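You operate a simulated robot arm through the tools that you are given. There is no shell and no other tool. Be economical: measure what you need, move in short steps, check, and stop when the job is done.

You run a simulated two-armed robot. Do the job below in one go: nothing can be reset, and whatever is moved stays where it is left.

JOB
Take the teal hand roller on the shelf of the aisle bench and put it away on the top of the end table. Put the cup in the sink. Put the 30 x 50 mm core from the shelf of the pillar bench in the dish and the 54 x 125 mm core on the tabbed card there. Take the yellow tape on the shelf of the pillar bench and put it away on the shelf of the grey cabinet. Take the waste paper on the upper shelf of the steel rack and put it away on the shelf of the small table. Any order will do. Set down upright: teal hand roller.

The check looks at the end state, three seconds after you hand in, the way a careful person would. Anything else that was tipped, shoved, dropped, spilled or broken makes it a failure.

ROBOT AND FRAMES
Two 7-joint arms with fingered hands on one trunk, on a base that drives. Base frame: it is fixed to the floor where the robot stands at the start and does not move with it; the origin is under the middle of the robot, x ahead of it, y to its left, z up; the surface under the hand at the start is at about z = 800. Units: mm, rad, N and s.
The left shoulder is at the start at [200, 135, 670], the right one opposite. Places, roughly: core [7000, -3000, 500]; cup (8x10x8 cm) [7100, -1300, 800]; dish (14x14x5 cm) [7100, -3600, 400]; shelf of the grey cabinet [-100, -5100, 600]; shelf of the small table [5100, 200, 300]; sink [6900, 0, 800]; tabbed card (12x10x3 cm) [7100, -3200, 400]; teal hand roller (8x9x9 cm) [500, 0, 400]; top of the end table [4200, 5300, 800]; waste paper (6x6x4 cm) [7000, -5100, 1000]; yellow tape (7x7x2 cm) [7100, -3400, 400]. Payload 4 kg a hand.
Tool frame (each hand has its own): the origin (TCP) lies between the finger pads and is the grasp point; the fingertips stand 25 mm ahead of it; z points along the fingers, y is the line along which they close. Largest opening 88 mm; the body of the gripper starts 29 mm behind the TCP. The gripper is a hand of 4 fingers: y runs from the thumb to the fingers, the wrist lies at [-13, -106, -174] in the tool frame.
Orientation is told as [roll, pitch, yaw] about the base's x, y, z axes, in that order, counted from this pose: with the fingers straight down and the wrist toward the robot, the tool's x, y and z point along [0, 1, 0], [1, 0, 0] and [0, 0, -1] of the base frame.

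CONTROLS
- The arms move only by the tool play_rows. It takes "left_deltas", "right_deltas" or both (then of equal length, played together; a hand with none holds still); each is a list of rows, each a list of 6 numbers: the shift along the base's x, y, z in cm, then the turn, a rotation vector about the base's x, y, z in rad. In form: [[x, y, z, wx, wy, wz], ...]. A call has 1 to 8 rows; each row shifts and turns the commanded pose from where the row before left it. Each row takes 0.2 s and may step no farther than 50 mm and 0.15 rad from the row before; otherwise, the whole call is refused. A pose out of reach is approached as far as the arm can. The call stops where the force on the tool passes 40 N (or 10 N more than at its start, if that is more) or the arm is blocked; 0.2 s more then pass. In this call time passes only in rows, and 0.2 s behind the last. The reply holds the time, the measured pose of the TCP, the force on the tool along the base axes, the opening and the grip force, in the units named above and with some noise, with the torque about the TCP (base axes, N m) and any sound that the robot's microphone picked up.
- Cameras (640 x 400 px; columns grow to the right, rows downward): "scene" is now at [138.1, -7.2, 1278.1]; the picture's right is [-0.01, -1.00, 0.00], its down [-0.72, 0.01, -0.70] and it looks along [0.70, -0.01, -0.72] (base axes); focal length 269 px, centre (320, 200). "left" rides on the left gripper at [-64, -83, -98] in its tool frame; the picture's right is [-0.62, -0.37, 0.69], its down [0.71, -0.63, 0.30] and it looks along [0.32, 0.68, 0.65] (tool axes); focal length 265 px, centre (320, 200). "right" rides on the right gripper at [64, -83, -98] in its tool frame; the picture's right is [-0.62, 0.37, -0.69], its down [-0.71, -0.63, 0.30] and it looks along [-0.32, 0.68, 0.65] (tool axes); focal length 265 px, centre (320, 200). There is no depth. A picture from a camera that has moved, and an enlarged one, comes with that camera's place and axes in the base frame and with its lens. The place of the scene camera against the robot may be out by one fixed shift of up to 12 mm in any direction.
- get_image(camera): a new picture of that camera. No time passes.
- slide_trunk(by): slides the trunk up (or, below 0, down) by that many mm; the arms and the scene camera ride with it, the base frame stays. It gives what a move gives, with no picture.
- roll_base(legs): drives the robot by 1 to 6 legs, each [ahead, left, turn to the left] in mm, mm and rad, along the robot's own axes; the way and the turn of a leg run together, so that a leg with both is an arc; at most 1500 mm and 3.142 rad a leg. The arms and the cameras ride along, it lands a little off, and it stops where it bumps. It gives what a move gives.
- move_fingers(index, middle, ring, thumb_bend, thumb_turn, hand): sets how far each is bent, from 0 (flat) to 1 (curled in); at 0.3 the hand is open as for a grip, at 0.7 the pads meet at the TCP. One left out holds its place. A second passes; each finger stops where it meets its share of the squeeze, and holds until it gets a number again. It is the only way to open and close the hand. It gives what a move gives, with no picture; readings hold the bend of each and the force on the fingers (four entries, about 0 where the hand has none), thumb and palm. thumb_turn goes from beside the hand (0) to across from the fingers (1), as for a grip.
- aim_head(pan, tilt): turns the head with the scene camera to pan (to the left, within 1.693 rad either way) and tilt (down, from -0.506 to 1.204), counted from straight ahead of the robot. It gives what a move gives.
- inspect(camera, box): a new picture of the part [left, top, right, bottom] of that camera's present view, enlarged. No time passes.
- finish_job(): hands the job in; it is judged then, once.

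Go step by step. Nothing tells you exact positions but the pictures and the camera data: compare them with the known pose of the tool, close in by small moves and look again before you grip or let go. The budget is 186 turns and 174 pictures, counting those below and the enlarged ones. Unless the task says otherwise, let go and move clear before handing in, and close with one line.

The tools are called as name(argument=value, ...) on one line, values as JSON. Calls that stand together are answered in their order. play_rows: Moves the arms, as the interface text tells. Its arguments: {"type":"object","properties":{"left_deltas":{"type":"array","items":{"type":"array","items":{"type":"number"}}},"right_deltas":{"type":"array","items":{"type":"array","items":{"type":"number"}}}},"required":[]} The other tools are called the same way: slide_trunk (by) slides the trunk up or down; move_fingers (index, middle, ring, thumb_bend, thumb_turn, hand) moves the fingers one by one; roll_base (legs) drives the base; aim_head (pan, tilt) turns the head that bears the scene camera; get_image (camera) takes a picture; inspect (camera, box) takes an enlarged picture of a part of a camera's view; finish_job () hands the job in.

At the start:

```text
clock: 0.0
left_tool_pos: [561.1, 293.2, 999.9]
left_tcp_rot: [0.0, 0.001, 0.0]
left_force: [-0.2, 0.4, 0.3]
left_torque: [0.01, -0.01, -0.02]
left_width: 87.6
left_grip_force: 0.0
left_shape: jaw
left_bend: [0.3, 0.3, 0.3, 0.3, 0.98]
left_finger forces: [0.0, 0.0, 0.0, 0.0, 0.0, 0.0]
right_tool_pos: [537.0, -271.7, 1000.6]
right_tcp_rot: [-0.001, 0.0, 0.001]
right_force: [0.3, -0.4, 0.0]
right_torque: [0.02, -0.01, 0.04]
right_width: 87.5
right_grip_force: 0.1
right_shape: jaw
right_bend: [0.3, 0.3, 0.3, 0.3, 0.98]
right_finger forces: [0.0, 0.1, 0.0, 0.0, 0.1, 0.0]
trunk travel left (down, up): [-275.0, 495.0]
robot x, y, heading: [2.4, 0.9, 0.001]
head pan, tilt: [-0.012, 0.799]
```

scene: 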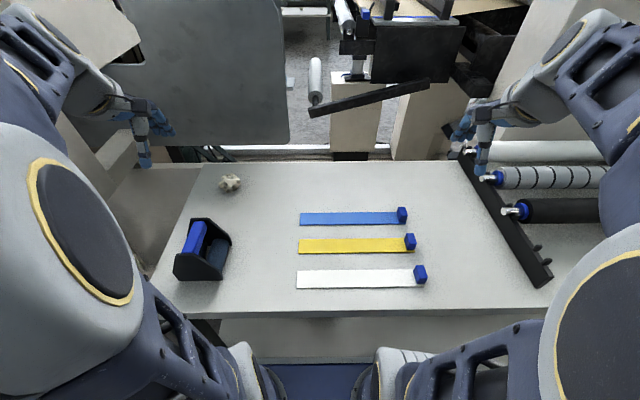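
right: 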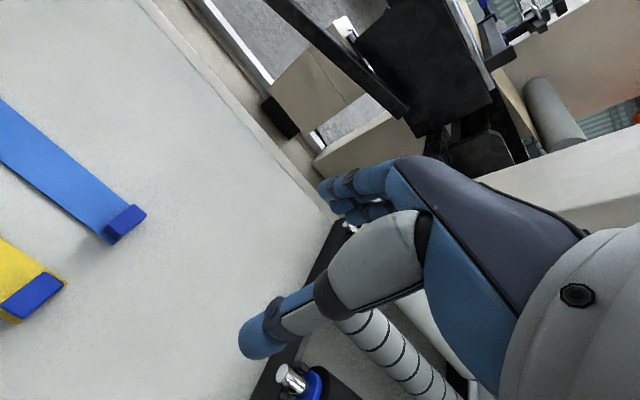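
left: 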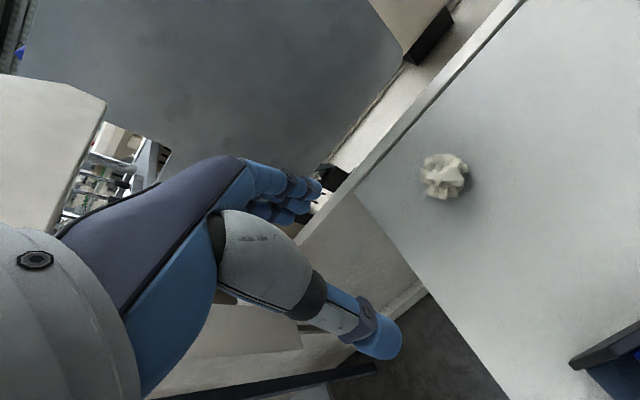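

The aisle bench top is ahead of me, and the roller should be on the shelf below it. First I'll look around to find free floor.

aim_head(pan=1.6, tilt=0.4)

get_image(camera="scene")

aim_head(pan=-1.6, tilt=0.4)

get_image(camera="scene")

aim_head(pan=0, tilt=0.1)

get_image(camera="scene")

```text
clock: 1.7
left_tool_pos: [562.3, 294.5, 1000.2]
left_tcp_rot: [0.002, 0.001, 0.0]
left_force: [0.2, 0.5, -0.1]
left_torque: [0.02, -0.02, 0.02]
left_width: 87.5
left_grip_force: 0.0
left_shape: jaw
left_bend: [0.3, 0.3, 0.3, 0.3, 0.98]
left_finger forces: [0.0, 0.0, 0.0, 0.0, 0.1, 0.0]
right_tool_pos: [537.1, -272.0, 1000.3]
right_tcp_rot: [-0.001, 0.0, -0.001]
right_force: [-0.6, 0.3, 0.6]
right_torque: [0.0, -0.02, -0.06]
right_width: 87.5
right_grip_force: 0.0
right_shape: jaw
right_bend: [0.3, 0.3, 0.3, 0.3, 0.98]
right_finger forces: [0.1, 0.0, 0.0, 0.0, 0.0, 0.0]
trunk travel left (down, up): [-275.0, 495.0]
robot x, y, heading: [-1.3, -0.8, -0.002]
head pan, tilt: [1.6, 0.4]
```

```text
170 pictures are left
camera scene: at [54.7, 86.3, 1313.1], right [1.0, 0.03, 0.0], down [0.01, -0.39, -0.92], along [-0.03, 0.92, -0.39], focal length 269 px, centre (320, 200)
```

scene: 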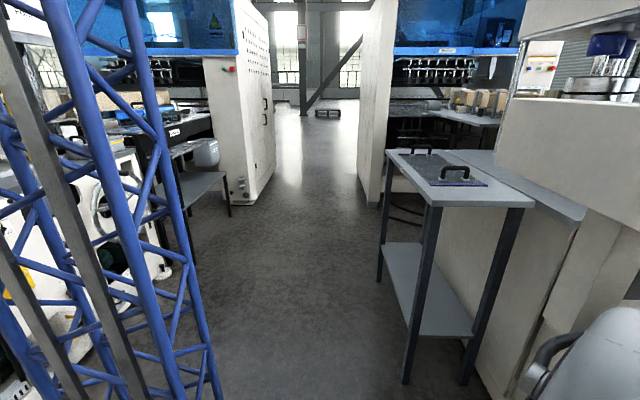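

```text
clock: 4.4
left_tool_pos: [562.0, 294.8, 1000.1]
left_tcp_rot: [-0.002, 0.001, 0.0]
left_force: [0.3, -0.2, 0.2]
left_torque: [-0.01, -0.03, 0.0]
left_width: 87.1
left_grip_force: 0.1
left_shape: jaw
left_bend: [0.3, 0.3, 0.3, 0.3, 0.98]
left_finger forces: [0.0, 0.0, 0.0, 0.1, 0.1, 0.1]
right_tool_pos: [537.1, -271.0, 999.4]
right_tcp_rot: [0.001, 0.0, 0.0]
right_force: [-0.1, 0.1, 0.0]
right_torque: [-0.01, 0.03, 0.02]
right_width: 87.6
right_grip_force: 0.0
right_shape: jaw
right_bend: [0.3, 0.3, 0.3, 0.3, 0.98]
right_finger forces: [0.1, 0.0, 0.0, 0.0, 0.0, 0.1]
trunk travel left (down, up): [-275.0, 495.0]
robot x, y, heading: [0.8, 2.2, 0.003]
head pan, tilt: [-1.6, 0.4]
```

```text
169 pictures are left
camera scene: at [54.7, -98.9, 1313.1], right [-1.0, 0.03, 0.0], down [0.01, 0.39, -0.92], along [-0.03, -0.92, -0.39], focal length 269 px, centre (320, 200)
```

scene: 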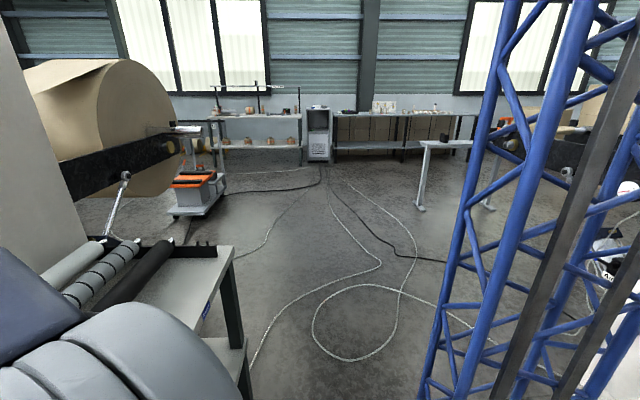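

```text
clock: 6.1
left_tool_pos: [561.6, 293.9, 999.7]
left_tcp_rot: [0.0, 0.001, -0.001]
left_force: [-0.7, 0.4, -0.2]
left_torque: [0.0, 0.02, -0.05]
left_width: 87.6
left_grip_force: 0.0
left_shape: jaw
left_bend: [0.3, 0.3, 0.3, 0.3, 0.98]
left_finger forces: [0.0, 0.0, 0.0, 0.0, 0.1, 0.1]
right_tool_pos: [537.9, -272.7, 1000.6]
right_tcp_rot: [-0.001, 0.0, 0.0]
right_force: [-0.6, -0.6, -0.8]
right_torque: [-0.02, 0.0, -0.01]
right_width: 87.7
right_grip_force: 0.0
right_shape: jaw
right_bend: [0.3, 0.3, 0.3, 0.3, 0.98]
right_finger forces: [0.1, 0.0, 0.0, 0.0, 0.0, 0.0]
trunk travel left (down, up): [-275.0, 495.0]
robot x, y, heading: [1.3, -0.2, -0.0]
head pan, tilt: [0.0, 0.099]
```

```text
168 pictures are left
camera scene: at [149.4, -6.4, 1341.1], right [0.0, -1.0, 0.0], down [-0.1, 0.0, -0.99], along [0.99, 0.0, -0.1], focal length 269 px, centre (320, 200)
```

scene: 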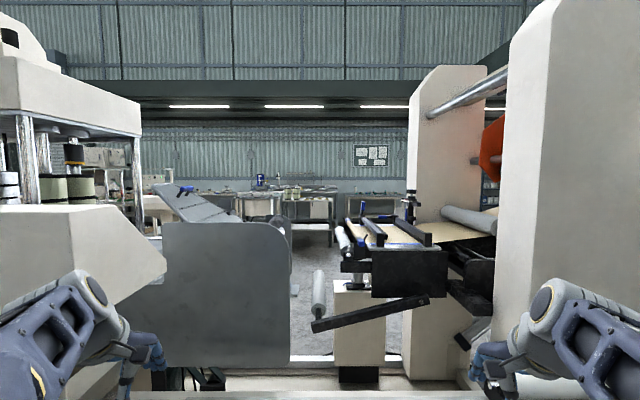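

The trusses stand somewhere behind me. I'll look further back and downward to see how much room there is.

aim_head(pan=1.69, tilt=0.9)

get_image(camera="scene")

aim_head(pan=-1.69, tilt=0.9)

get_image(camera="scene")

```text
clock: 7.8
left_tool_pos: [561.6, 293.7, 1000.3]
left_tcp_rot: [0.001, 0.0, 0.0]
left_force: [1.0, -0.2, 0.9]
left_torque: [-0.03, -0.01, 0.0]
left_width: 87.6
left_grip_force: 0.0
left_shape: jaw
left_bend: [0.3, 0.3, 0.3, 0.3, 0.98]
left_finger forces: [0.0, 0.0, 0.0, 0.0, 0.0, 0.0]
right_tool_pos: [536.3, -272.9, 1000.6]
right_tcp_rot: [0.0, -0.001, 0.0]
right_force: [-0.4, 0.6, 0.8]
right_torque: [-0.02, 0.01, -0.01]
right_width: 87.9
right_grip_force: 0.2
right_shape: jaw
right_bend: [0.3, 0.3, 0.3, 0.3, 0.98]
right_finger forces: [0.1, 0.0, 0.1, 0.0, 0.0, 0.1]
trunk travel left (down, up): [-275.0, 495.0]
robot x, y, heading: [-0.8, 1.8, -0.003]
head pan, tilt: [1.689, 0.901]
```

```text
167 pictures are left
camera scene: at [48.5, 68.7, 1270.2], right [0.99, 0.12, 0.0], down [0.09, -0.78, -0.62], along [-0.07, 0.62, -0.78], focal length 269 px, centre (320, 200)
```

scene: 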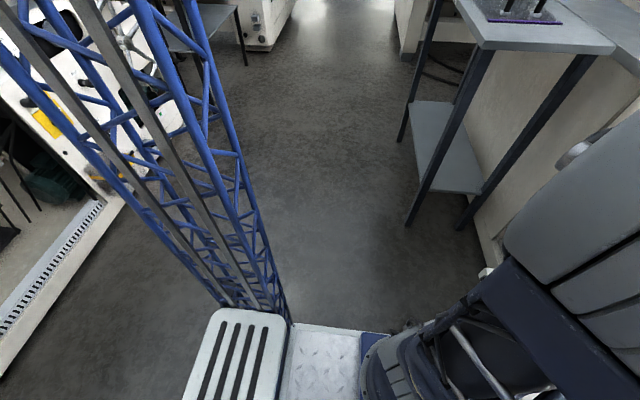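

```text
clock: 10.7
left_tool_pos: [561.0, 293.3, 1000.6]
left_tcp_rot: [0.0, 0.0, -0.002]
left_force: [-0.3, -0.7, -0.2]
left_torque: [-0.03, -0.03, 0.02]
left_width: 87.6
left_grip_force: 0.1
left_shape: jaw
left_bend: [0.3, 0.3, 0.3, 0.3, 0.98]
left_finger forces: [0.0, 0.0, 0.0, 0.1, 0.0, 0.1]
right_tool_pos: [537.3, -272.7, 1000.6]
right_tcp_rot: [-0.001, -0.001, 0.001]
right_force: [0.3, -0.1, -0.1]
right_torque: [0.01, 0.01, 0.0]
right_width: 87.7
right_grip_force: 0.0
right_shape: jaw
right_bend: [0.3, 0.3, 0.3, 0.3, 0.98]
right_finger forces: [0.0, 0.1, 0.1, 0.1, 0.0, 0.0]
trunk travel left (down, up): [-275.0, 495.0]
robot x, y, heading: [-0.4, -0.1, -0.0]
head pan, tilt: [-1.689, 0.901]
```

```text
166 pictures are left
camera scene: at [48.5, -81.3, 1270.1], right [-0.99, 0.12, 0.0], down [0.09, 0.78, -0.62], along [-0.07, -0.62, -0.78], focal length 269 px, centre (320, 200)
```

scene: 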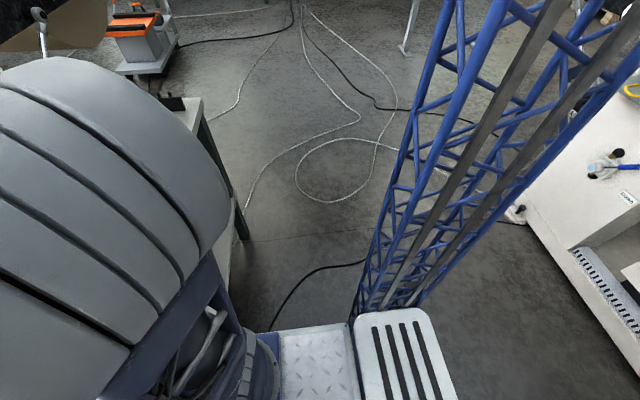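

The truss is my own mast, and there is about 800 mm of free floor behind. I'll back off, lower the trunk and look under the bench top.

roll_base(legs=[[-500, 0, 0]])

slide_trunk(by=-120)

aim_head(pan=0, tilt=0.75)

get_image(camera="scene")

```text
clock: 13.6
left_tool_pos: [61.7, 293.0, 999.5]
left_tcp_rot: [-0.002, 0.0, -0.001]
left_force: [0.1, -0.4, -0.2]
left_torque: [-0.01, -0.04, 0.01]
left_width: 87.6
left_grip_force: 0.1
left_shape: jaw
left_bend: [0.3, 0.3, 0.3, 0.3, 0.98]
left_finger forces: [0.0, 0.0, 0.0, 0.1, 0.1, 0.0]
right_tool_pos: [35.8, -272.8, 999.6]
right_tcp_rot: [0.0, -0.001, -0.002]
right_force: [0.3, 0.1, 0.0]
right_torque: [0.02, -0.01, 0.02]
right_width: 87.6
right_grip_force: 0.0
right_shape: jaw
right_bend: [0.3, 0.3, 0.3, 0.3, 0.98]
right_finger forces: [0.1, 0.0, 0.0, 0.1, 0.1, 0.1]
trunk travel left (down, up): [-275.0, 495.0]
robot x, y, heading: [-505.3, 1.1, -0.004]
head pan, tilt: [-1.689, 0.901]
```

```text
clock: 15.1
left_tool_pos: [61.8, 293.9, 879.8]
left_tcp_rot: [0.0, -0.001, -0.003]
left_force: [0.0, 0.5, 0.9]
left_torque: [-0.03, 0.02, 0.04]
left_width: 87.6
left_grip_force: 0.1
left_shape: jaw
left_bend: [0.3, 0.3, 0.3, 0.3, 0.98]
left_finger forces: [0.0, 0.0, 0.1, 0.0, 0.1, 0.0]
right_tool_pos: [35.7, -272.3, 879.7]
right_tcp_rot: [0.0, 0.0, 0.0]
right_force: [-0.7, -0.1, 0.1]
right_torque: [-0.02, 0.01, 0.01]
right_width: 87.6
right_grip_force: 0.1
right_shape: jaw
right_bend: [0.3, 0.3, 0.3, 0.3, 0.98]
right_finger forces: [0.0, 0.0, 0.0, 0.0, 0.0, 0.0]
trunk travel left (down, up): [-155.0, 615.0]
robot x, y, heading: [-500.8, 0.6, 0.003]
head pan, tilt: [-1.689, 0.901]
```

```text
clock: 16.8
left_tool_pos: [61.6, 293.3, 879.6]
left_tcp_rot: [0.001, 0.0, -0.001]
left_force: [0.2, 0.6, -0.3]
left_torque: [0.0, -0.02, -0.02]
left_width: 87.6
left_grip_force: 0.0
left_shape: jaw
left_bend: [0.3, 0.3, 0.3, 0.3, 0.98]
left_finger forces: [0.1, 0.0, 0.0, 0.0, 0.0, 0.0]
right_tool_pos: [35.7, -273.3, 879.8]
right_tcp_rot: [0.0, 0.0, -0.003]
right_force: [0.2, 0.0, -0.1]
right_torque: [0.0, 0.01, -0.02]
right_width: 87.6
right_grip_force: 0.1
right_shape: jaw
right_bend: [0.3, 0.3, 0.3, 0.3, 0.98]
right_finger forces: [0.0, 0.0, 0.0, 0.1, 0.0, 0.0]
trunk travel left (down, up): [-155.0, 615.0]
robot x, y, heading: [-501.0, -0.0, 0.001]
head pan, tilt: [0.0, 0.75]
```

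```text
165 pictures are left
camera scene: at [-360.8, -6.2, 1162.0], right [0.0, -1.0, 0.0], down [-0.68, 0.0, -0.73], along [0.73, 0.0, -0.68], focal length 269 px, centre (320, 200)
```

scene: 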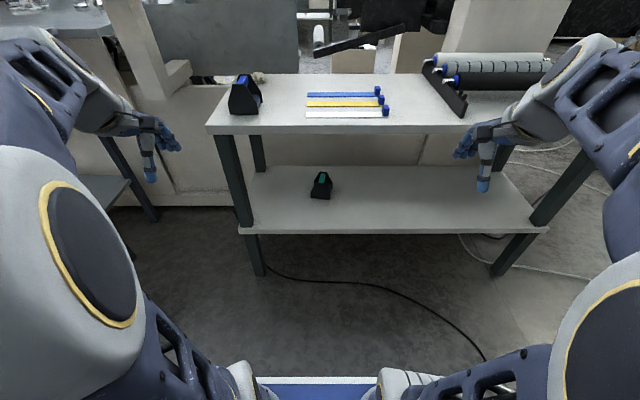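

inspect(camera="scene", box=[260, 150, 380, 225])

```text
5.33 times, centred on (320, 188) of scene
camera zoom: at [-360.8, -6.2, 1162.0], right [0.0, -1.0, 0.0], down [-0.68, 0.0, -0.73], along [0.73, 0.0, -0.68], focal length 1433 px, centre (320, 267)
```

zoom: 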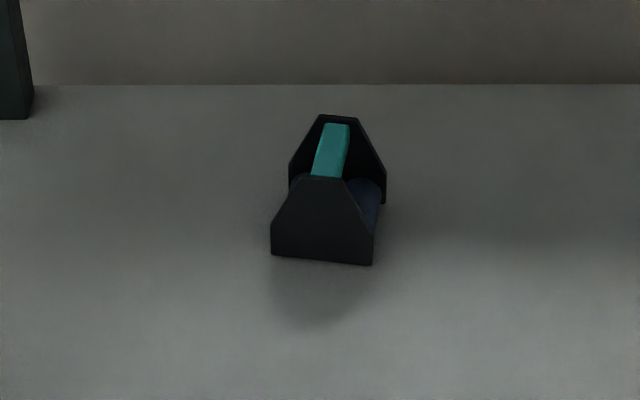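

The roller stands on the shelf with its teal handle running roughly along x. I'll look at my hand geometry before planning the grasp.

inspect(camera="scene", box=[440, 100, 540, 200])

get_image(camera="right")

```text
4.00 times, centred on (490, 150) of scene
camera zoom: at [-360.8, -6.2, 1162.0], right [0.0, -1.0, 0.0], down [-0.68, 0.0, -0.73], along [0.73, 0.0, -0.68], focal length 1074 px, centre (-360, 400)
```

zoom: 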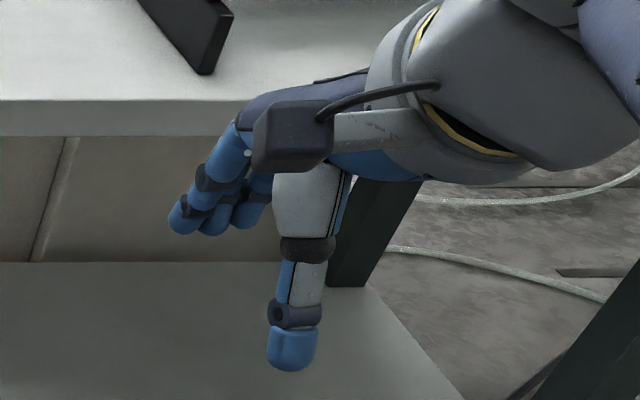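

```text
162 pictures are left
camera right: at [-48.1, -207.9, 977.9], right [0.37, -0.62, 0.69], down [-0.63, -0.71, -0.3], along [0.68, -0.33, -0.65], focal length 265 px, centre (320, 200)
```

right: 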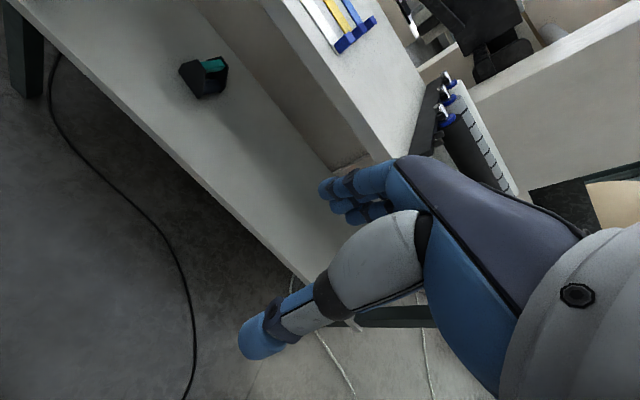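

I'll lower the trunk, pull the left arm in, and turn the right hand about 83° so its fingers close across the handle.

play_rows(left_deltas=[[-5, 0, 0, 0, 0, 0], [-5, 0, 0, 0, 0, 0], [-5, 0, 0, 0, 0, 0], [-5, 0, 0, 0, 0, 0], [-4, 0, 0, 0, 0, 0], [0, 0, 0, 0, 0, 0], [0, 0, 0, 0, 0, 0], [0, 0, 0, 0, 0, 0]], right_deltas=[[0, 0, 0, 0, 0, 0.15], [0, 0, 0, 0, 0, 0.15], [0, 0, 0, 0, 0, 0.15], [0, 0, 0, 0, 0, 0.15], [0, 0, 0, 0, 0, 0.15], [0, 0, 0, 0, 0, 0.15], [0, 0, 0, 0, 0, 0.15], [0, 0, 0, 0, 0, 0.15]])

play_rows(right_deltas=[[-4, 0, 0, 0, 0, 0.12], [-4, 0, 0, 0, 0, 0.12], [-2, 0, -4, 0, 0, 0], [0, 0, -5, 0, 0, 0], [0, 0, -5, 0, 0, 0], [0, 0, -4, 0, 0, 0]])

slide_trunk(by=-150)

get_image(camera="scene")

get_image(camera="right")

```text
clock: 18.6
left_tool_pos: [-179.4, 294.8, 880.6]
left_tcp_rot: [0.001, -0.001, -0.001]
left_force: [-0.9, -0.5, 0.2]
left_torque: [0.0, 0.0, 0.02]
left_width: 87.7
left_grip_force: 0.0
left_shape: jaw
left_bend: [0.3, 0.3, 0.3, 0.3, 0.98]
left_finger forces: [0.0, 0.1, 0.0, 0.1, 0.0, 0.0]
right_tool_pos: [35.9, -272.8, 879.6]
right_tcp_rot: [-0.001, 0.001, 1.201]
right_force: [0.0, 0.0, 0.9]
right_torque: [-0.04, 0.0, 0.0]
right_width: 87.5
right_grip_force: 0.0
right_shape: jaw
right_bend: [0.3, 0.3, 0.3, 0.3, 0.98]
right_finger forces: [0.0, 0.0, 0.1, 0.1, 0.0, 0.1]
trunk travel left (down, up): [-155.0, 615.0]
robot x, y, heading: [-500.7, 0.6, -0.002]
head pan, tilt: [0.0, 0.75]
```

```text
clock: 20.0
left_tool_pos: [-177.9, 294.3, 879.9]
left_tcp_rot: [-0.002, 0.0, -0.001]
left_force: [-0.1, -0.1, 0.2]
left_torque: [0.0, 0.03, -0.02]
left_width: 88.0
left_grip_force: 0.1
left_shape: jaw
left_bend: [0.3, 0.3, 0.3, 0.3, 0.98]
left_finger forces: [0.0, 0.0, 0.1, 0.1, 0.0, 0.0]
right_tool_pos: [-62.8, -272.2, 701.5]
right_tcp_rot: [0.001, 0.001, 1.441]
right_force: [-0.7, -0.1, 0.5]
right_torque: [-0.03, 0.04, -0.03]
right_width: 87.5
right_grip_force: 0.0
right_shape: jaw
right_bend: [0.3, 0.3, 0.3, 0.3, 0.98]
right_finger forces: [0.0, 0.0, 0.0, 0.1, 0.0, 0.0]
trunk travel left (down, up): [-155.0, 615.0]
robot x, y, heading: [-501.3, 1.5, -0.001]
head pan, tilt: [0.0, 0.75]
```

```text
clock: 21.8
left_tool_pos: [-177.7, 293.9, 729.6]
left_tcp_rot: [0.0, 0.002, -0.002]
left_force: [0.1, -0.7, 0.1]
left_torque: [0.02, 0.01, -0.01]
left_width: 87.5
left_grip_force: 0.0
left_shape: jaw
left_bend: [0.3, 0.3, 0.3, 0.3, 0.98]
left_finger forces: [0.0, 0.0, 0.0, 0.0, 0.0, 0.0]
right_tool_pos: [-62.5, -272.6, 550.9]
right_tcp_rot: [-0.001, -0.001, 1.437]
right_force: [0.6, -0.1, 0.3]
right_torque: [0.0, 0.03, 0.0]
right_width: 87.7
right_grip_force: 0.1
right_shape: jaw
right_bend: [0.3, 0.3, 0.3, 0.3, 0.98]
right_finger forces: [0.0, 0.1, 0.1, 0.0, 0.0, 0.0]
trunk travel left (down, up): [-5.0, 765.0]
robot x, y, heading: [-503.3, -1.7, 0.002]
head pan, tilt: [0.0, 0.75]
```

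```text
161 pictures are left
camera scene: at [-360.8, -6.2, 1012.1], right [0.0, -1.0, 0.0], down [-0.68, 0.0, -0.73], along [0.73, 0.0, -0.68], focal length 269 px, centre (320, 200)
```

scene: 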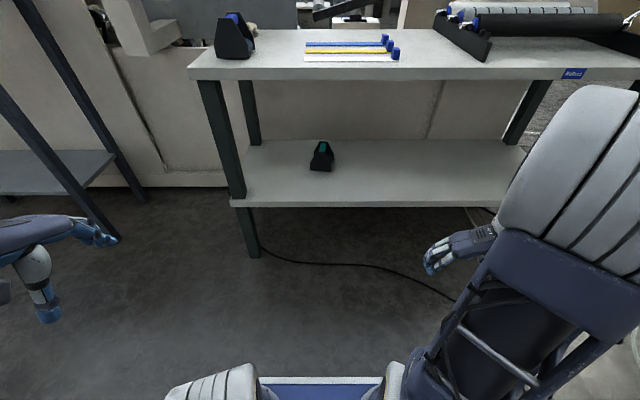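

```text
160 pictures are left
camera right: at [-138.5, -346.0, 650.1], right [0.66, 0.28, 0.69], down [0.63, -0.72, -0.3], along [0.41, 0.63, -0.65], focal length 265 px, centre (320, 200)
```

right: 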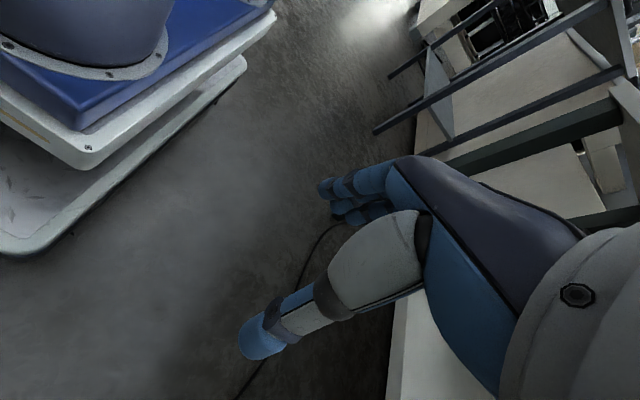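

inspect(camera="scene", box=[280, 125, 360, 185])

```text
6.67 times, centred on (320, 155) of scene
camera zoom: at [-360.8, -6.2, 1012.1], right [0.0, -1.0, 0.0], down [-0.68, 0.0, -0.73], along [0.73, 0.0, -0.68], focal length 1791 px, centre (320, 500)
```

zoom: 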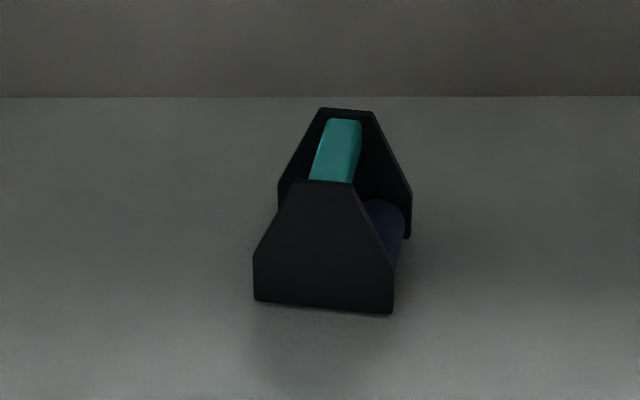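

The shelf is at z≈375, and the handle centre is near [528, -16, 455] with yaw about -0.15. I'll shift left and close in.

roll_base(legs=[[0, 235, 0], [250, 0, 0]])

aim_head(pan=-0.4, tilt=0.6)

get_image(camera="scene")

get_image(camera="right")

```text
clock: 24.9
left_tool_pos: [75.7, 520.9, 729.1]
left_tcp_rot: [0.001, 0.001, -0.004]
left_force: [0.7, -0.2, 1.0]
left_torque: [0.01, 0.02, 0.03]
left_width: 87.7
left_grip_force: 0.0
left_shape: jaw
left_bend: [0.3, 0.3, 0.3, 0.3, 0.98]
left_finger forces: [0.0, 0.0, 0.1, 0.0, 0.0, 0.0]
right_tool_pos: [188.2, -45.8, 552.5]
right_tcp_rot: [0.001, -0.002, 1.434]
right_force: [0.5, 0.7, -0.3]
right_torque: [-0.01, 0.03, 0.0]
right_width: 87.2
right_grip_force: 0.1
right_shape: jaw
right_bend: [0.3, 0.3, 0.3, 0.3, 0.98]
right_finger forces: [0.0, 0.1, 0.0, 0.1, 0.0, 0.0]
trunk travel left (down, up): [-5.0, 765.0]
robot x, y, heading: [-251.0, 228.2, -0.006]
head pan, tilt: [0.0, 0.75]
```

```text
clock: 25.8
left_tool_pos: [75.9, 521.9, 729.9]
left_tcp_rot: [0.0, 0.001, -0.005]
left_force: [0.1, -0.1, -0.6]
left_torque: [-0.02, 0.0, -0.03]
left_width: 87.7
left_grip_force: 0.1
left_shape: jaw
left_bend: [0.3, 0.3, 0.3, 0.3, 0.98]
left_finger forces: [0.0, 0.0, 0.0, 0.0, 0.0, 0.0]
right_tool_pos: [187.8, -44.9, 553.1]
right_tcp_rot: [0.0, -0.001, 1.433]
right_force: [0.4, 0.0, 0.1]
right_torque: [0.0, 0.03, 0.0]
right_width: 87.7
right_grip_force: 0.0
right_shape: jaw
right_bend: [0.3, 0.3, 0.3, 0.3, 0.98]
right_finger forces: [0.0, 0.0, 0.0, 0.0, 0.1, 0.0]
trunk travel left (down, up): [-5.0, 765.0]
robot x, y, heading: [-246.1, 225.4, -0.008]
head pan, tilt: [-0.4, 0.6]
```

```text
158 pictures are left
camera scene: at [-110.9, 188.3, 1024.9], right [-0.39, -0.92, 0.0], down [-0.52, 0.22, -0.82], along [0.76, -0.32, -0.57], focal length 269 px, centre (320, 200)
```

scene: 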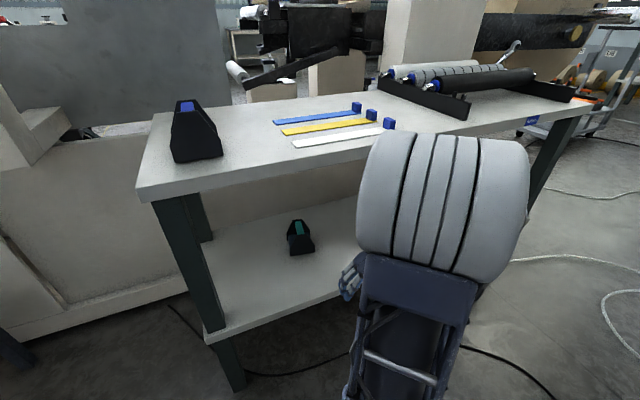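

```text
157 pictures are left
camera right: at [111.5, -118.1, 650.0], right [0.66, 0.28, 0.69], down [0.62, -0.72, -0.3], along [0.41, 0.63, -0.65], focal length 265 px, centre (320, 200)
```

right: 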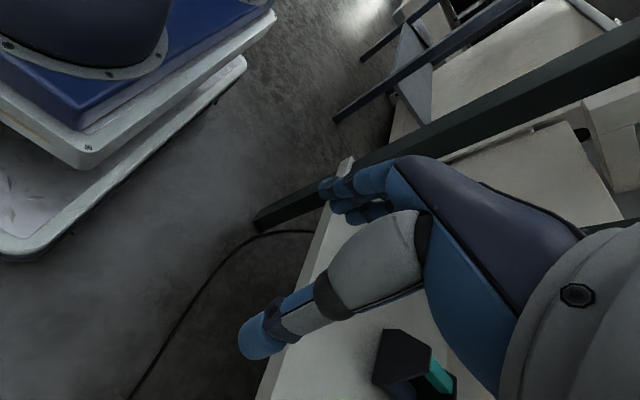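

The elbow stands high above the bench edge here. I'll back off, stretch the arm straighter in free air, and check its shape before driving in.

roll_base(legs=[[-330, 0, 0.007]])

play_rows(right_deltas=[[5, 0, 0, 0, 0, 0], [5, 0, 0, 0, 0, 0], [5, 0, 0, 0, 0, 0], [5, 0, 0, 0, 0, 0], [5, 0, 0, 0, 0, 0], [5, 0, 0, 0, 0, 0], [5, 0, 0, 0, 0, 0], [0, 0, -2, 0, 0, -0.03]])

aim_head(pan=-0.3, tilt=0.6)

get_image(camera="scene")

get_image(camera="left")

```text
clock: 28.0
left_tool_pos: [-256.7, 524.6, 730.1]
left_tcp_rot: [0.0, 0.002, -0.002]
left_force: [-0.4, -0.4, 0.4]
left_torque: [0.03, -0.05, 0.05]
left_width: 87.6
left_grip_force: 0.1
left_shape: jaw
left_bend: [0.3, 0.3, 0.3, 0.3, 0.98]
left_finger forces: [0.1, 0.0, 0.1, 0.0, 0.0, 0.0]
right_tool_pos: [-141.6, -41.2, 552.0]
right_tcp_rot: [0.002, 0.0, 1.439]
right_force: [0.4, 0.8, 0.5]
right_torque: [0.01, 0.0, 0.02]
right_width: 87.6
right_grip_force: 0.1
right_shape: jaw
right_bend: [0.3, 0.3, 0.3, 0.3, 0.98]
right_finger forces: [0.0, 0.0, 0.0, 0.0, 0.0, 0.0]
trunk travel left (down, up): [-5.0, 765.0]
robot x, y, heading: [-579.7, 231.3, -0.004]
head pan, tilt: [-0.4, 0.6]
```

```text
clock: 29.8
left_tool_pos: [-257.6, 523.2, 729.4]
left_tcp_rot: [0.0, 0.0, -0.002]
left_force: [0.0, -0.6, -0.1]
left_torque: [-0.02, -0.01, -0.01]
left_width: 87.7
left_grip_force: 0.0
left_shape: jaw
left_bend: [0.3, 0.3, 0.3, 0.3, 0.98]
left_finger forces: [0.0, 0.0, 0.0, 0.0, 0.1, 0.0]
right_tool_pos: [206.7, -42.3, 532.4]
right_tcp_rot: [0.003, 0.001, 1.407]
right_force: [0.4, -0.7, 0.4]
right_torque: [0.01, 0.0, -0.01]
right_width: 87.8
right_grip_force: 0.0
right_shape: jaw
right_bend: [0.3, 0.3, 0.3, 0.3, 0.98]
right_finger forces: [0.0, 0.0, 0.0, 0.0, 0.0, 0.0]
trunk travel left (down, up): [-5.0, 765.0]
robot x, y, heading: [-582.9, 231.8, -0.001]
head pan, tilt: [-0.4, 0.6]
```

```text
clock: 30.4
left_tool_pos: [-256.3, 523.7, 730.8]
left_tcp_rot: [0.0, -0.001, -0.001]
left_force: [0.0, -0.8, -0.1]
left_torque: [0.01, -0.01, -0.02]
left_width: 87.9
left_grip_force: 0.0
left_shape: jaw
left_bend: [0.3, 0.3, 0.3, 0.3, 0.98]
left_finger forces: [0.0, 0.0, 0.0, 0.0, 0.0, 0.2]
right_tool_pos: [207.8, -42.9, 532.7]
right_tcp_rot: [0.001, 0.0, 1.408]
right_force: [-0.7, 0.2, -0.2]
right_torque: [-0.02, 0.03, 0.01]
right_width: 87.5
right_grip_force: 0.2
right_shape: jaw
right_bend: [0.3, 0.3, 0.3, 0.3, 0.98]
right_finger forces: [0.0, 0.1, 0.1, 0.1, 0.0, 0.0]
trunk travel left (down, up): [-5.0, 765.0]
robot x, y, heading: [-576.2, 226.3, -0.005]
head pan, tilt: [-0.3, 0.6]
```

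```text
156 pictures are left
camera scene: at [-438.3, 198.1, 1024.9], right [-0.3, -0.95, 0.0], down [-0.54, 0.17, -0.83], along [0.79, -0.25, -0.56], focal length 269 px, centre (320, 200)
```

scene: 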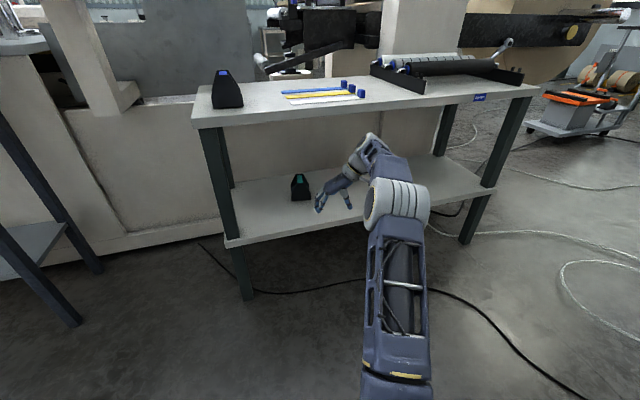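

```text
155 pictures are left
camera left: at [-340.8, 459.6, 827.7], right [-0.37, -0.62, -0.69], down [-0.63, 0.72, -0.3], along [0.68, 0.32, -0.65], focal length 265 px, centre (320, 200)
```

left: 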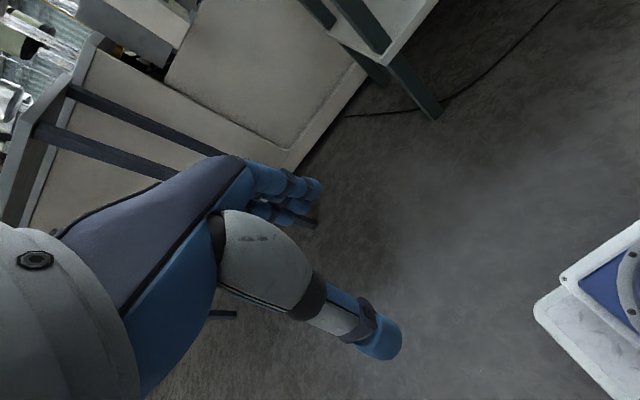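

inspect(camera="scene", box=[180, 80, 300, 155])

inspect(camera="scene", box=[280, 120, 440, 220])

```text
5.33 times, centred on (240, 118) of scene
camera zoom: at [-438.3, 198.1, 1024.9], right [-0.3, -0.95, 0.0], down [-0.54, 0.17, -0.83], along [0.79, -0.25, -0.56], focal length 1433 px, centre (747, 640)
```

zoom: 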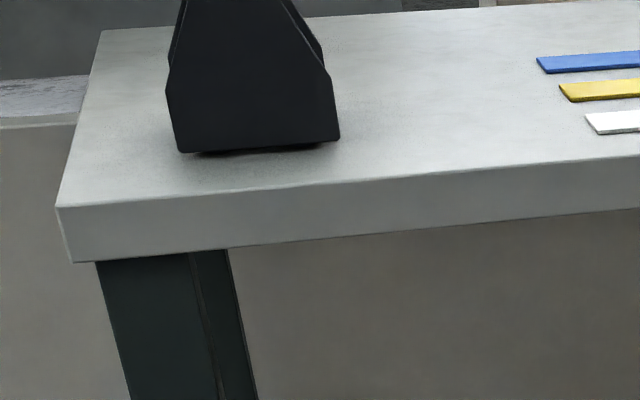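

```text
4.00 times, centred on (360, 170) of scene
camera zoom: at [-438.3, 198.1, 1024.9], right [-0.3, -0.95, 0.0], down [-0.54, 0.17, -0.83], along [0.79, -0.25, -0.56], focal length 1074 px, centre (160, 320)
```

zoom: 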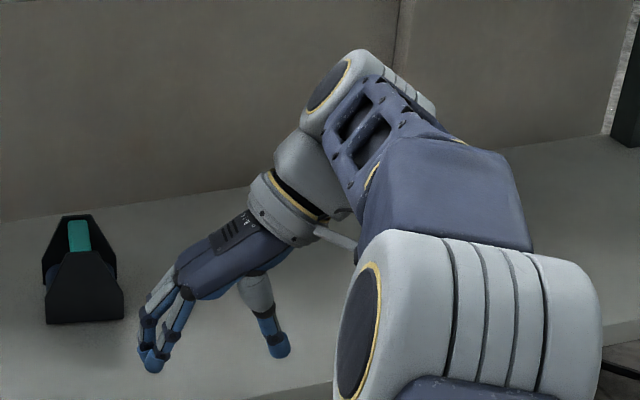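

The arm is flatter now, but the wrist top (about 765) nearly reaches the bench underside (about 770). I'll tilt the hand so the wrist goes lower and outward, lower it, and check.

play_rows(right_deltas=[[0, 0, -1, 0.15, 0, 0], [0, 0, -1, 0.15, 0, 0], [0, 0, -0.7, 0.05, 0, 0]])

inspect(camera="scene", box=[240, 80, 480, 230])

```text
clock: 31.2
left_tool_pos: [-257.5, 524.9, 729.9]
left_tcp_rot: [0.001, 0.0, -0.001]
left_force: [-0.1, 0.0, 0.0]
left_torque: [0.02, 0.01, 0.0]
left_width: 87.8
left_grip_force: 0.0
left_shape: jaw
left_bend: [0.3, 0.3, 0.3, 0.3, 0.98]
left_finger forces: [0.0, 0.1, 0.1, 0.0, 0.1, 0.0]
right_tool_pos: [208.0, -42.4, 505.2]
right_tcp_rot: [0.06, -0.347, 1.399]
right_force: [0.1, -1.0, -0.4]
right_torque: [0.01, -0.04, 0.02]
right_width: 87.6
right_grip_force: 0.1
right_shape: jaw
right_bend: [0.3, 0.3, 0.3, 0.3, 0.98]
right_finger forces: [0.0, 0.0, 0.1, 0.1, 0.0, 0.0]
trunk travel left (down, up): [-5.0, 765.0]
robot x, y, heading: [-581.7, 229.8, -0.007]
head pan, tilt: [-0.3, 0.6]
```

```text
2.67 times, centred on (360, 155) of scene
camera zoom: at [-438.3, 198.2, 1024.9], right [-0.3, -0.95, 0.0], down [-0.54, 0.17, -0.83], along [0.79, -0.25, -0.56], focal length 716 px, centre (213, 320)
```

zoom: 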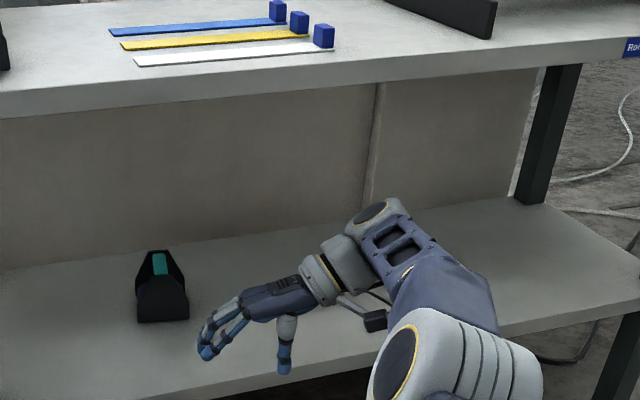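

The wrist is low enough now. I'll drive in most of the way and look.

roll_base(legs=[[0, 24, 0], [250, 0, 0.005]])

get_image(camera="scene")

get_image(camera="right")

```text
clock: 33.5
left_tool_pos: [-10.9, 552.0, 729.6]
left_tcp_rot: [0.001, 0.0, 0.008]
left_force: [0.0, 1.1, -0.1]
left_torque: [0.01, 0.02, 0.03]
left_width: 87.9
left_grip_force: 0.0
left_shape: jaw
left_bend: [0.3, 0.3, 0.3, 0.3, 0.98]
left_finger forces: [0.0, 0.0, 0.1, 0.0, 0.0, 0.1]
right_tool_pos: [459.9, -12.1, 505.2]
right_tcp_rot: [0.061, -0.346, 1.405]
right_force: [-0.1, -0.1, 0.1]
right_torque: [0.0, -0.02, -0.02]
right_width: 87.7
right_grip_force: 0.0
right_shape: jaw
right_bend: [0.3, 0.3, 0.3, 0.3, 0.98]
right_finger forces: [0.0, 0.2, 0.0, 0.0, 0.0, 0.0]
trunk travel left (down, up): [-5.0, 765.0]
robot x, y, heading: [-331.2, 253.7, 0.007]
head pan, tilt: [-0.3, 0.6]
```

```text
151 pictures are left
camera scene: at [-190.2, 223.6, 1024.9], right [-0.29, -0.96, 0.0], down [-0.54, 0.16, -0.83], along [0.79, -0.24, -0.56], focal length 269 px, centre (320, 200)
```

scene: 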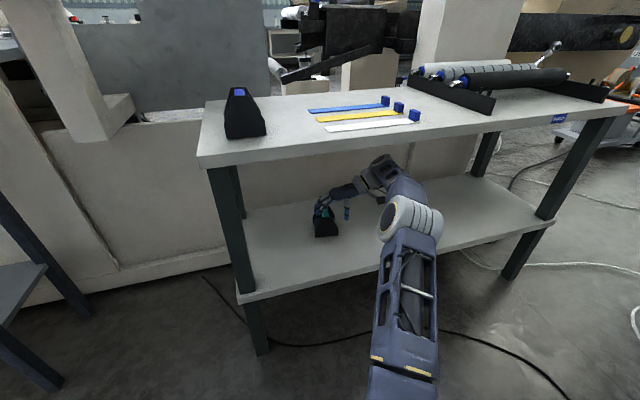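

```text
150 pictures are left
camera right: at [381.9, -113.4, 572.4], right [0.67, 0.02, 0.74], down [0.61, -0.58, -0.54], along [0.42, 0.81, -0.4], focal length 265 px, centre (320, 200)
```

right: 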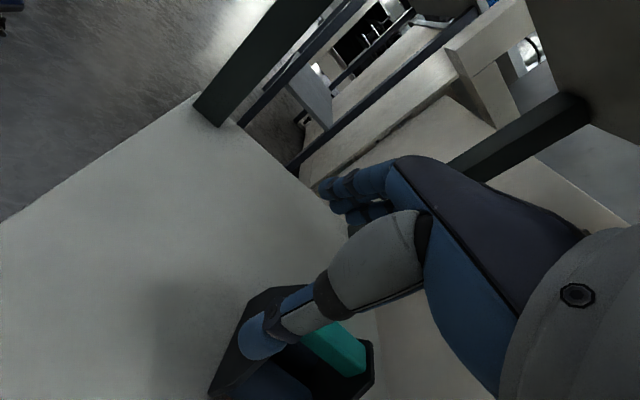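

inspect(camera="scene", box=[296, 175, 376, 245])

inspect(camera="right", box=[180, 200, 440, 400])

```text
5.71 times, centred on (336, 210) of scene
camera zoom: at [-190.2, 223.6, 1024.9], right [-0.29, -0.96, 0.0], down [-0.54, 0.16, -0.83], along [0.79, -0.24, -0.56], focal length 1535 px, centre (229, 143)
```

zoom: 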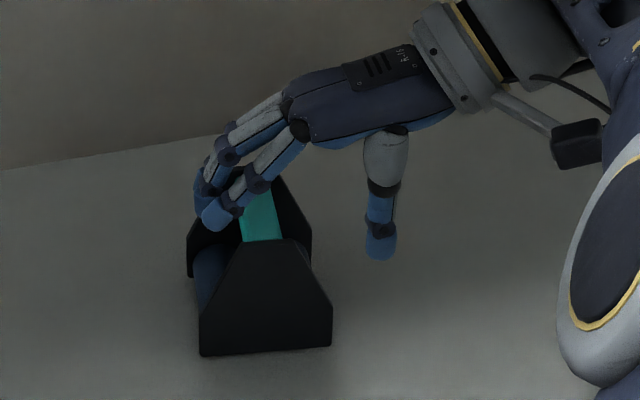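

```text
2.00 times, centred on (310, 300) of right
camera zoom: at [381.9, -113.4, 572.4], right [0.67, 0.02, 0.74], down [0.61, -0.58, -0.54], along [0.42, 0.81, -0.4], focal length 531 px, centre (340, 0)
```

zoom: 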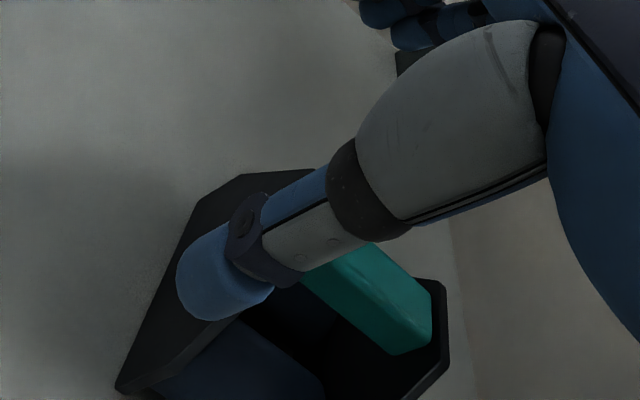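

The hand camera and scene camera agree on the roller to about 5 mm. I'll drive the last 65 mm, staying above it.

roll_base(legs=[[66, -4, -0.005]])

inspect(camera="right", box=[180, 200, 440, 400])

inspect(camera="scene", box=[300, 180, 400, 270])

```text
clock: 34.5
left_tool_pos: [58.0, 546.5, 730.5]
left_tcp_rot: [-0.002, 0.001, 0.003]
left_force: [0.9, 1.0, 0.4]
left_torque: [0.0, 0.01, 0.0]
left_width: 87.7
left_grip_force: 0.0
left_shape: jaw
left_bend: [0.3, 0.3, 0.3, 0.3, 0.98]
left_finger forces: [0.1, 0.0, 0.0, 0.1, 0.0, 0.0]
right_tool_pos: [525.6, -19.4, 505.0]
right_tcp_rot: [0.06, -0.343, 1.401]
right_force: [0.5, 0.0, 0.4]
right_torque: [0.0, 0.02, -0.02]
right_width: 87.9
right_grip_force: 0.1
right_shape: jaw
right_bend: [0.3, 0.3, 0.3, 0.3, 0.98]
right_finger forces: [0.0, 0.0, 0.0, 0.1, 0.0, 0.0]
trunk travel left (down, up): [-5.0, 765.0]
robot x, y, heading: [-261.8, 251.8, 0.001]
head pan, tilt: [-0.3, 0.6]
```

```text
2.00 times, centred on (310, 300) of right
camera zoom: at [448.5, -119.8, 572.4], right [0.67, 0.01, 0.74], down [0.61, -0.59, -0.54], along [0.43, 0.81, -0.4], focal length 531 px, centre (340, 0)
```

zoom: 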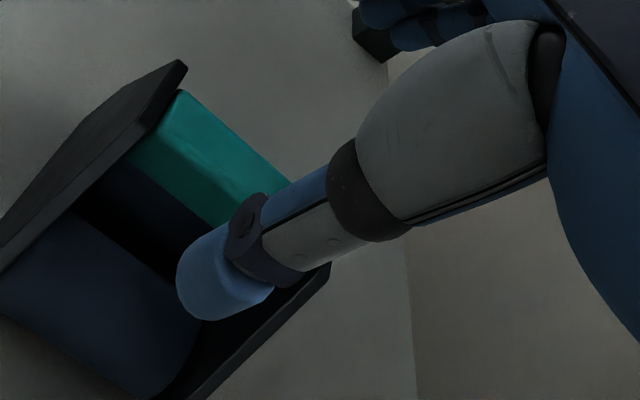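

```text
4.44 times, centred on (350, 225) of scene
camera zoom: at [-122.3, 219.3, 1024.9], right [-0.29, -0.96, 0.0], down [-0.54, 0.17, -0.83], along [0.79, -0.24, -0.56], focal length 1194 px, centre (187, 89)
```

zoom: 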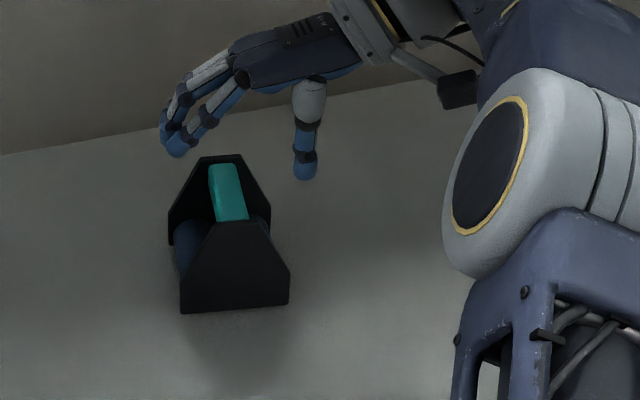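

TCP is over the handle (19×19 mm bar, z about 441–460). Only about 65 mm is clear between the plates, so I'll straighten the ring finger and grip with index, middle and thumb. I'll un-tilt the hand and check which finger moved.

move_fingers(hand="right", ring=0)

play_rows(right_deltas=[[0, 0.2, -0.5, -0.12, 0, 0], [0, 0.2, -0.5, -0.12, 0, 0], [0, 0.2, -0.5, -0.11, 0, 0]])

get_image(camera="right")

inspect(camera="scene", box=[300, 180, 400, 270])

```text
clock: 35.5
left_tool_pos: [56.9, 546.1, 729.7]
left_tcp_rot: [0.0, 0.0, 0.003]
left_force: [0.2, 0.0, -0.3]
left_torque: [0.01, 0.02, 0.0]
left_width: 87.7
left_grip_force: 0.1
left_shape: jaw
left_bend: [0.3, 0.3, 0.3, 0.3, 0.98]
left_finger forces: [0.0, 0.0, 0.0, 0.1, 0.1, 0.0]
right_tool_pos: [525.6, -19.5, 504.7]
right_tcp_rot: [0.06, -0.344, 1.4]
right_force: [-1.1, -0.1, -0.3]
right_torque: [-0.01, -0.03, 0.02]
right_width: 84.5
right_grip_force: 0.0
right_shape: fingers
right_bend: [0.3, 0.3, 0.0, 0.3, 0.98]
right_finger forces: [0.0, 0.1, 0.1, 0.1, 0.1, 0.0]
trunk travel left (down, up): [-5.0, 765.0]
robot x, y, heading: [-261.8, 253.9, 0.0]
head pan, tilt: [-0.3, 0.6]
```

```text
clock: 36.3
left_tool_pos: [58.3, 546.7, 728.6]
left_tcp_rot: [0.0, -0.001, 0.002]
left_force: [0.5, 0.0, 0.1]
left_torque: [0.0, 0.02, -0.03]
left_width: 88.0
left_grip_force: 0.1
left_shape: jaw
left_bend: [0.3, 0.3, 0.3, 0.3, 0.98]
left_finger forces: [0.0, 0.0, 0.1, 0.0, 0.1, 0.0]
right_tool_pos: [524.2, -13.1, 490.1]
right_tcp_rot: [0.002, 0.003, 1.412]
right_force: [-0.3, 0.3, -0.1]
right_torque: [-0.03, -0.02, 0.0]
right_width: 84.7
right_grip_force: 0.1
right_shape: fingers
right_bend: [0.3, 0.3, 0.0, 0.3, 0.98]
right_finger forces: [0.0, 0.1, 0.0, 0.1, 0.0, 0.0]
trunk travel left (down, up): [-5.0, 765.0]
robot x, y, heading: [-265.4, 252.4, 0.002]
head pan, tilt: [-0.3, 0.6]
```

```text
145 pictures are left
camera right: at [447.6, -85.5, 587.9], right [0.67, 0.27, 0.69], down [0.6, -0.74, -0.3], along [0.43, 0.62, -0.66], focal length 265 px, centre (320, 200)
```

right: 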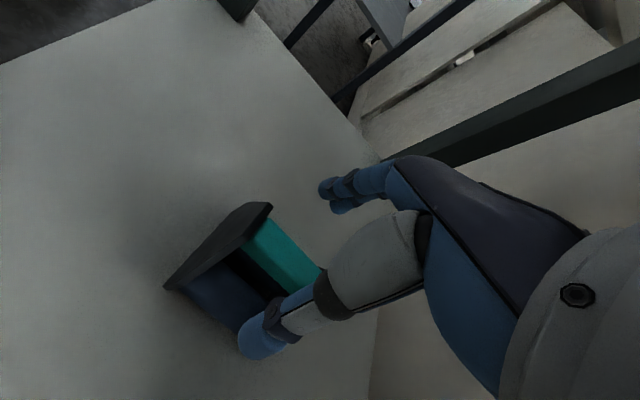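

```text
4.44 times, centred on (350, 225) of scene
camera zoom: at [-122.3, 219.2, 1024.9], right [-0.29, -0.96, 0.0], down [-0.54, 0.17, -0.83], along [0.79, -0.24, -0.56], focal length 1194 px, centre (187, 89)
```

zoom: 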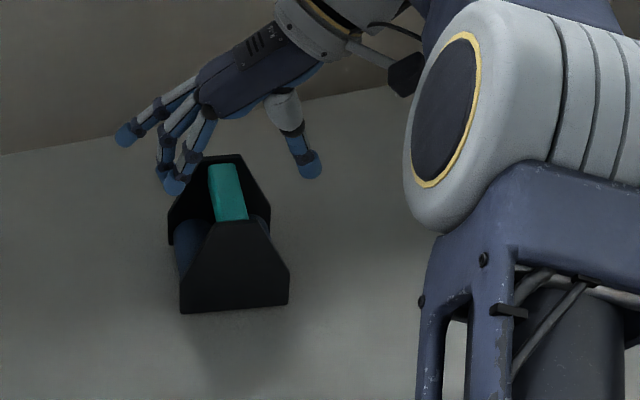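

play_rows(right_deltas=[[1.4, -0.3, 0, 0, 0, 0], [0, 0, -1.0, 0, 0, 0], [0, 0, -1.0, 0, 0, 0], [0, 0, -0.8, 0, 0, 0]])

get_image(camera="right")

inspect(camera="scene", box=[320, 190, 390, 253])

```text
clock: 37.3
left_tool_pos: [57.9, 544.7, 729.9]
left_tcp_rot: [-0.001, -0.001, 0.004]
left_force: [0.0, -0.1, 1.1]
left_torque: [0.0, -0.01, 0.0]
left_width: 87.7
left_grip_force: 0.1
left_shape: jaw
left_bend: [0.3, 0.3, 0.3, 0.3, 0.98]
left_finger forces: [0.1, 0.0, 0.0, 0.0, 0.1, 0.0]
right_tool_pos: [540.4, -16.7, 461.1]
right_tcp_rot: [0.002, 0.0, 1.412]
right_force: [-0.6, 0.1, -0.1]
right_torque: [-0.02, 0.0, 0.02]
right_width: 84.4
right_grip_force: 0.0
right_shape: fingers
right_bend: [0.3, 0.3, 0.0, 0.3, 0.98]
right_finger forces: [0.1, 0.1, 0.0, 0.0, 0.0, 0.0]
trunk travel left (down, up): [-5.0, 765.0]
robot x, y, heading: [-264.4, 253.3, 0.007]
head pan, tilt: [-0.3, 0.6]
```

```text
143 pictures are left
camera right: at [462.5, -88.5, 559.5], right [0.67, 0.27, 0.69], down [0.61, -0.74, -0.31], along [0.43, 0.62, -0.65], focal length 265 px, centre (320, 200)
```

right: 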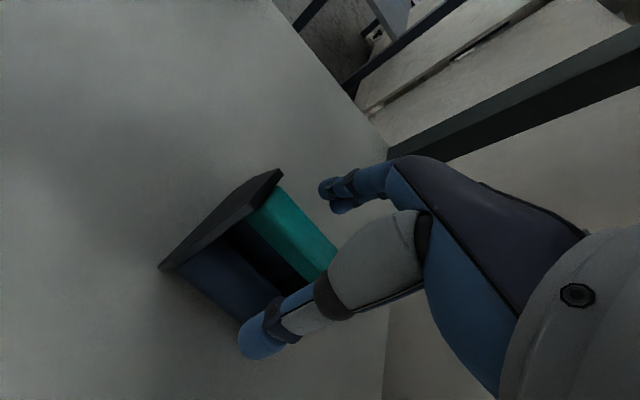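

```text
6.35 times, centred on (355, 222) of scene
camera zoom: at [-122.3, 219.3, 1024.9], right [-0.29, -0.96, 0.0], down [-0.54, 0.17, -0.83], along [0.79, -0.24, -0.56], focal length 1706 px, centre (98, 64)
```

zoom: 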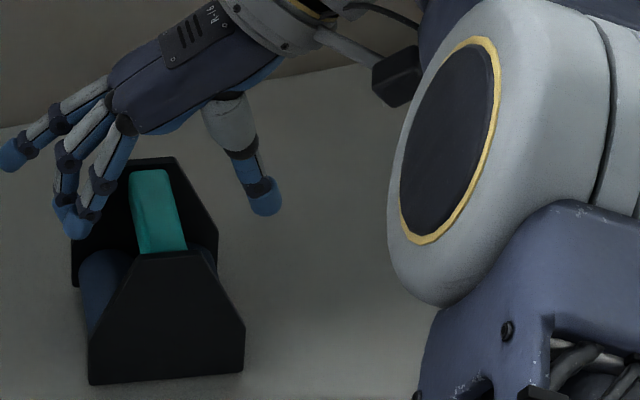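

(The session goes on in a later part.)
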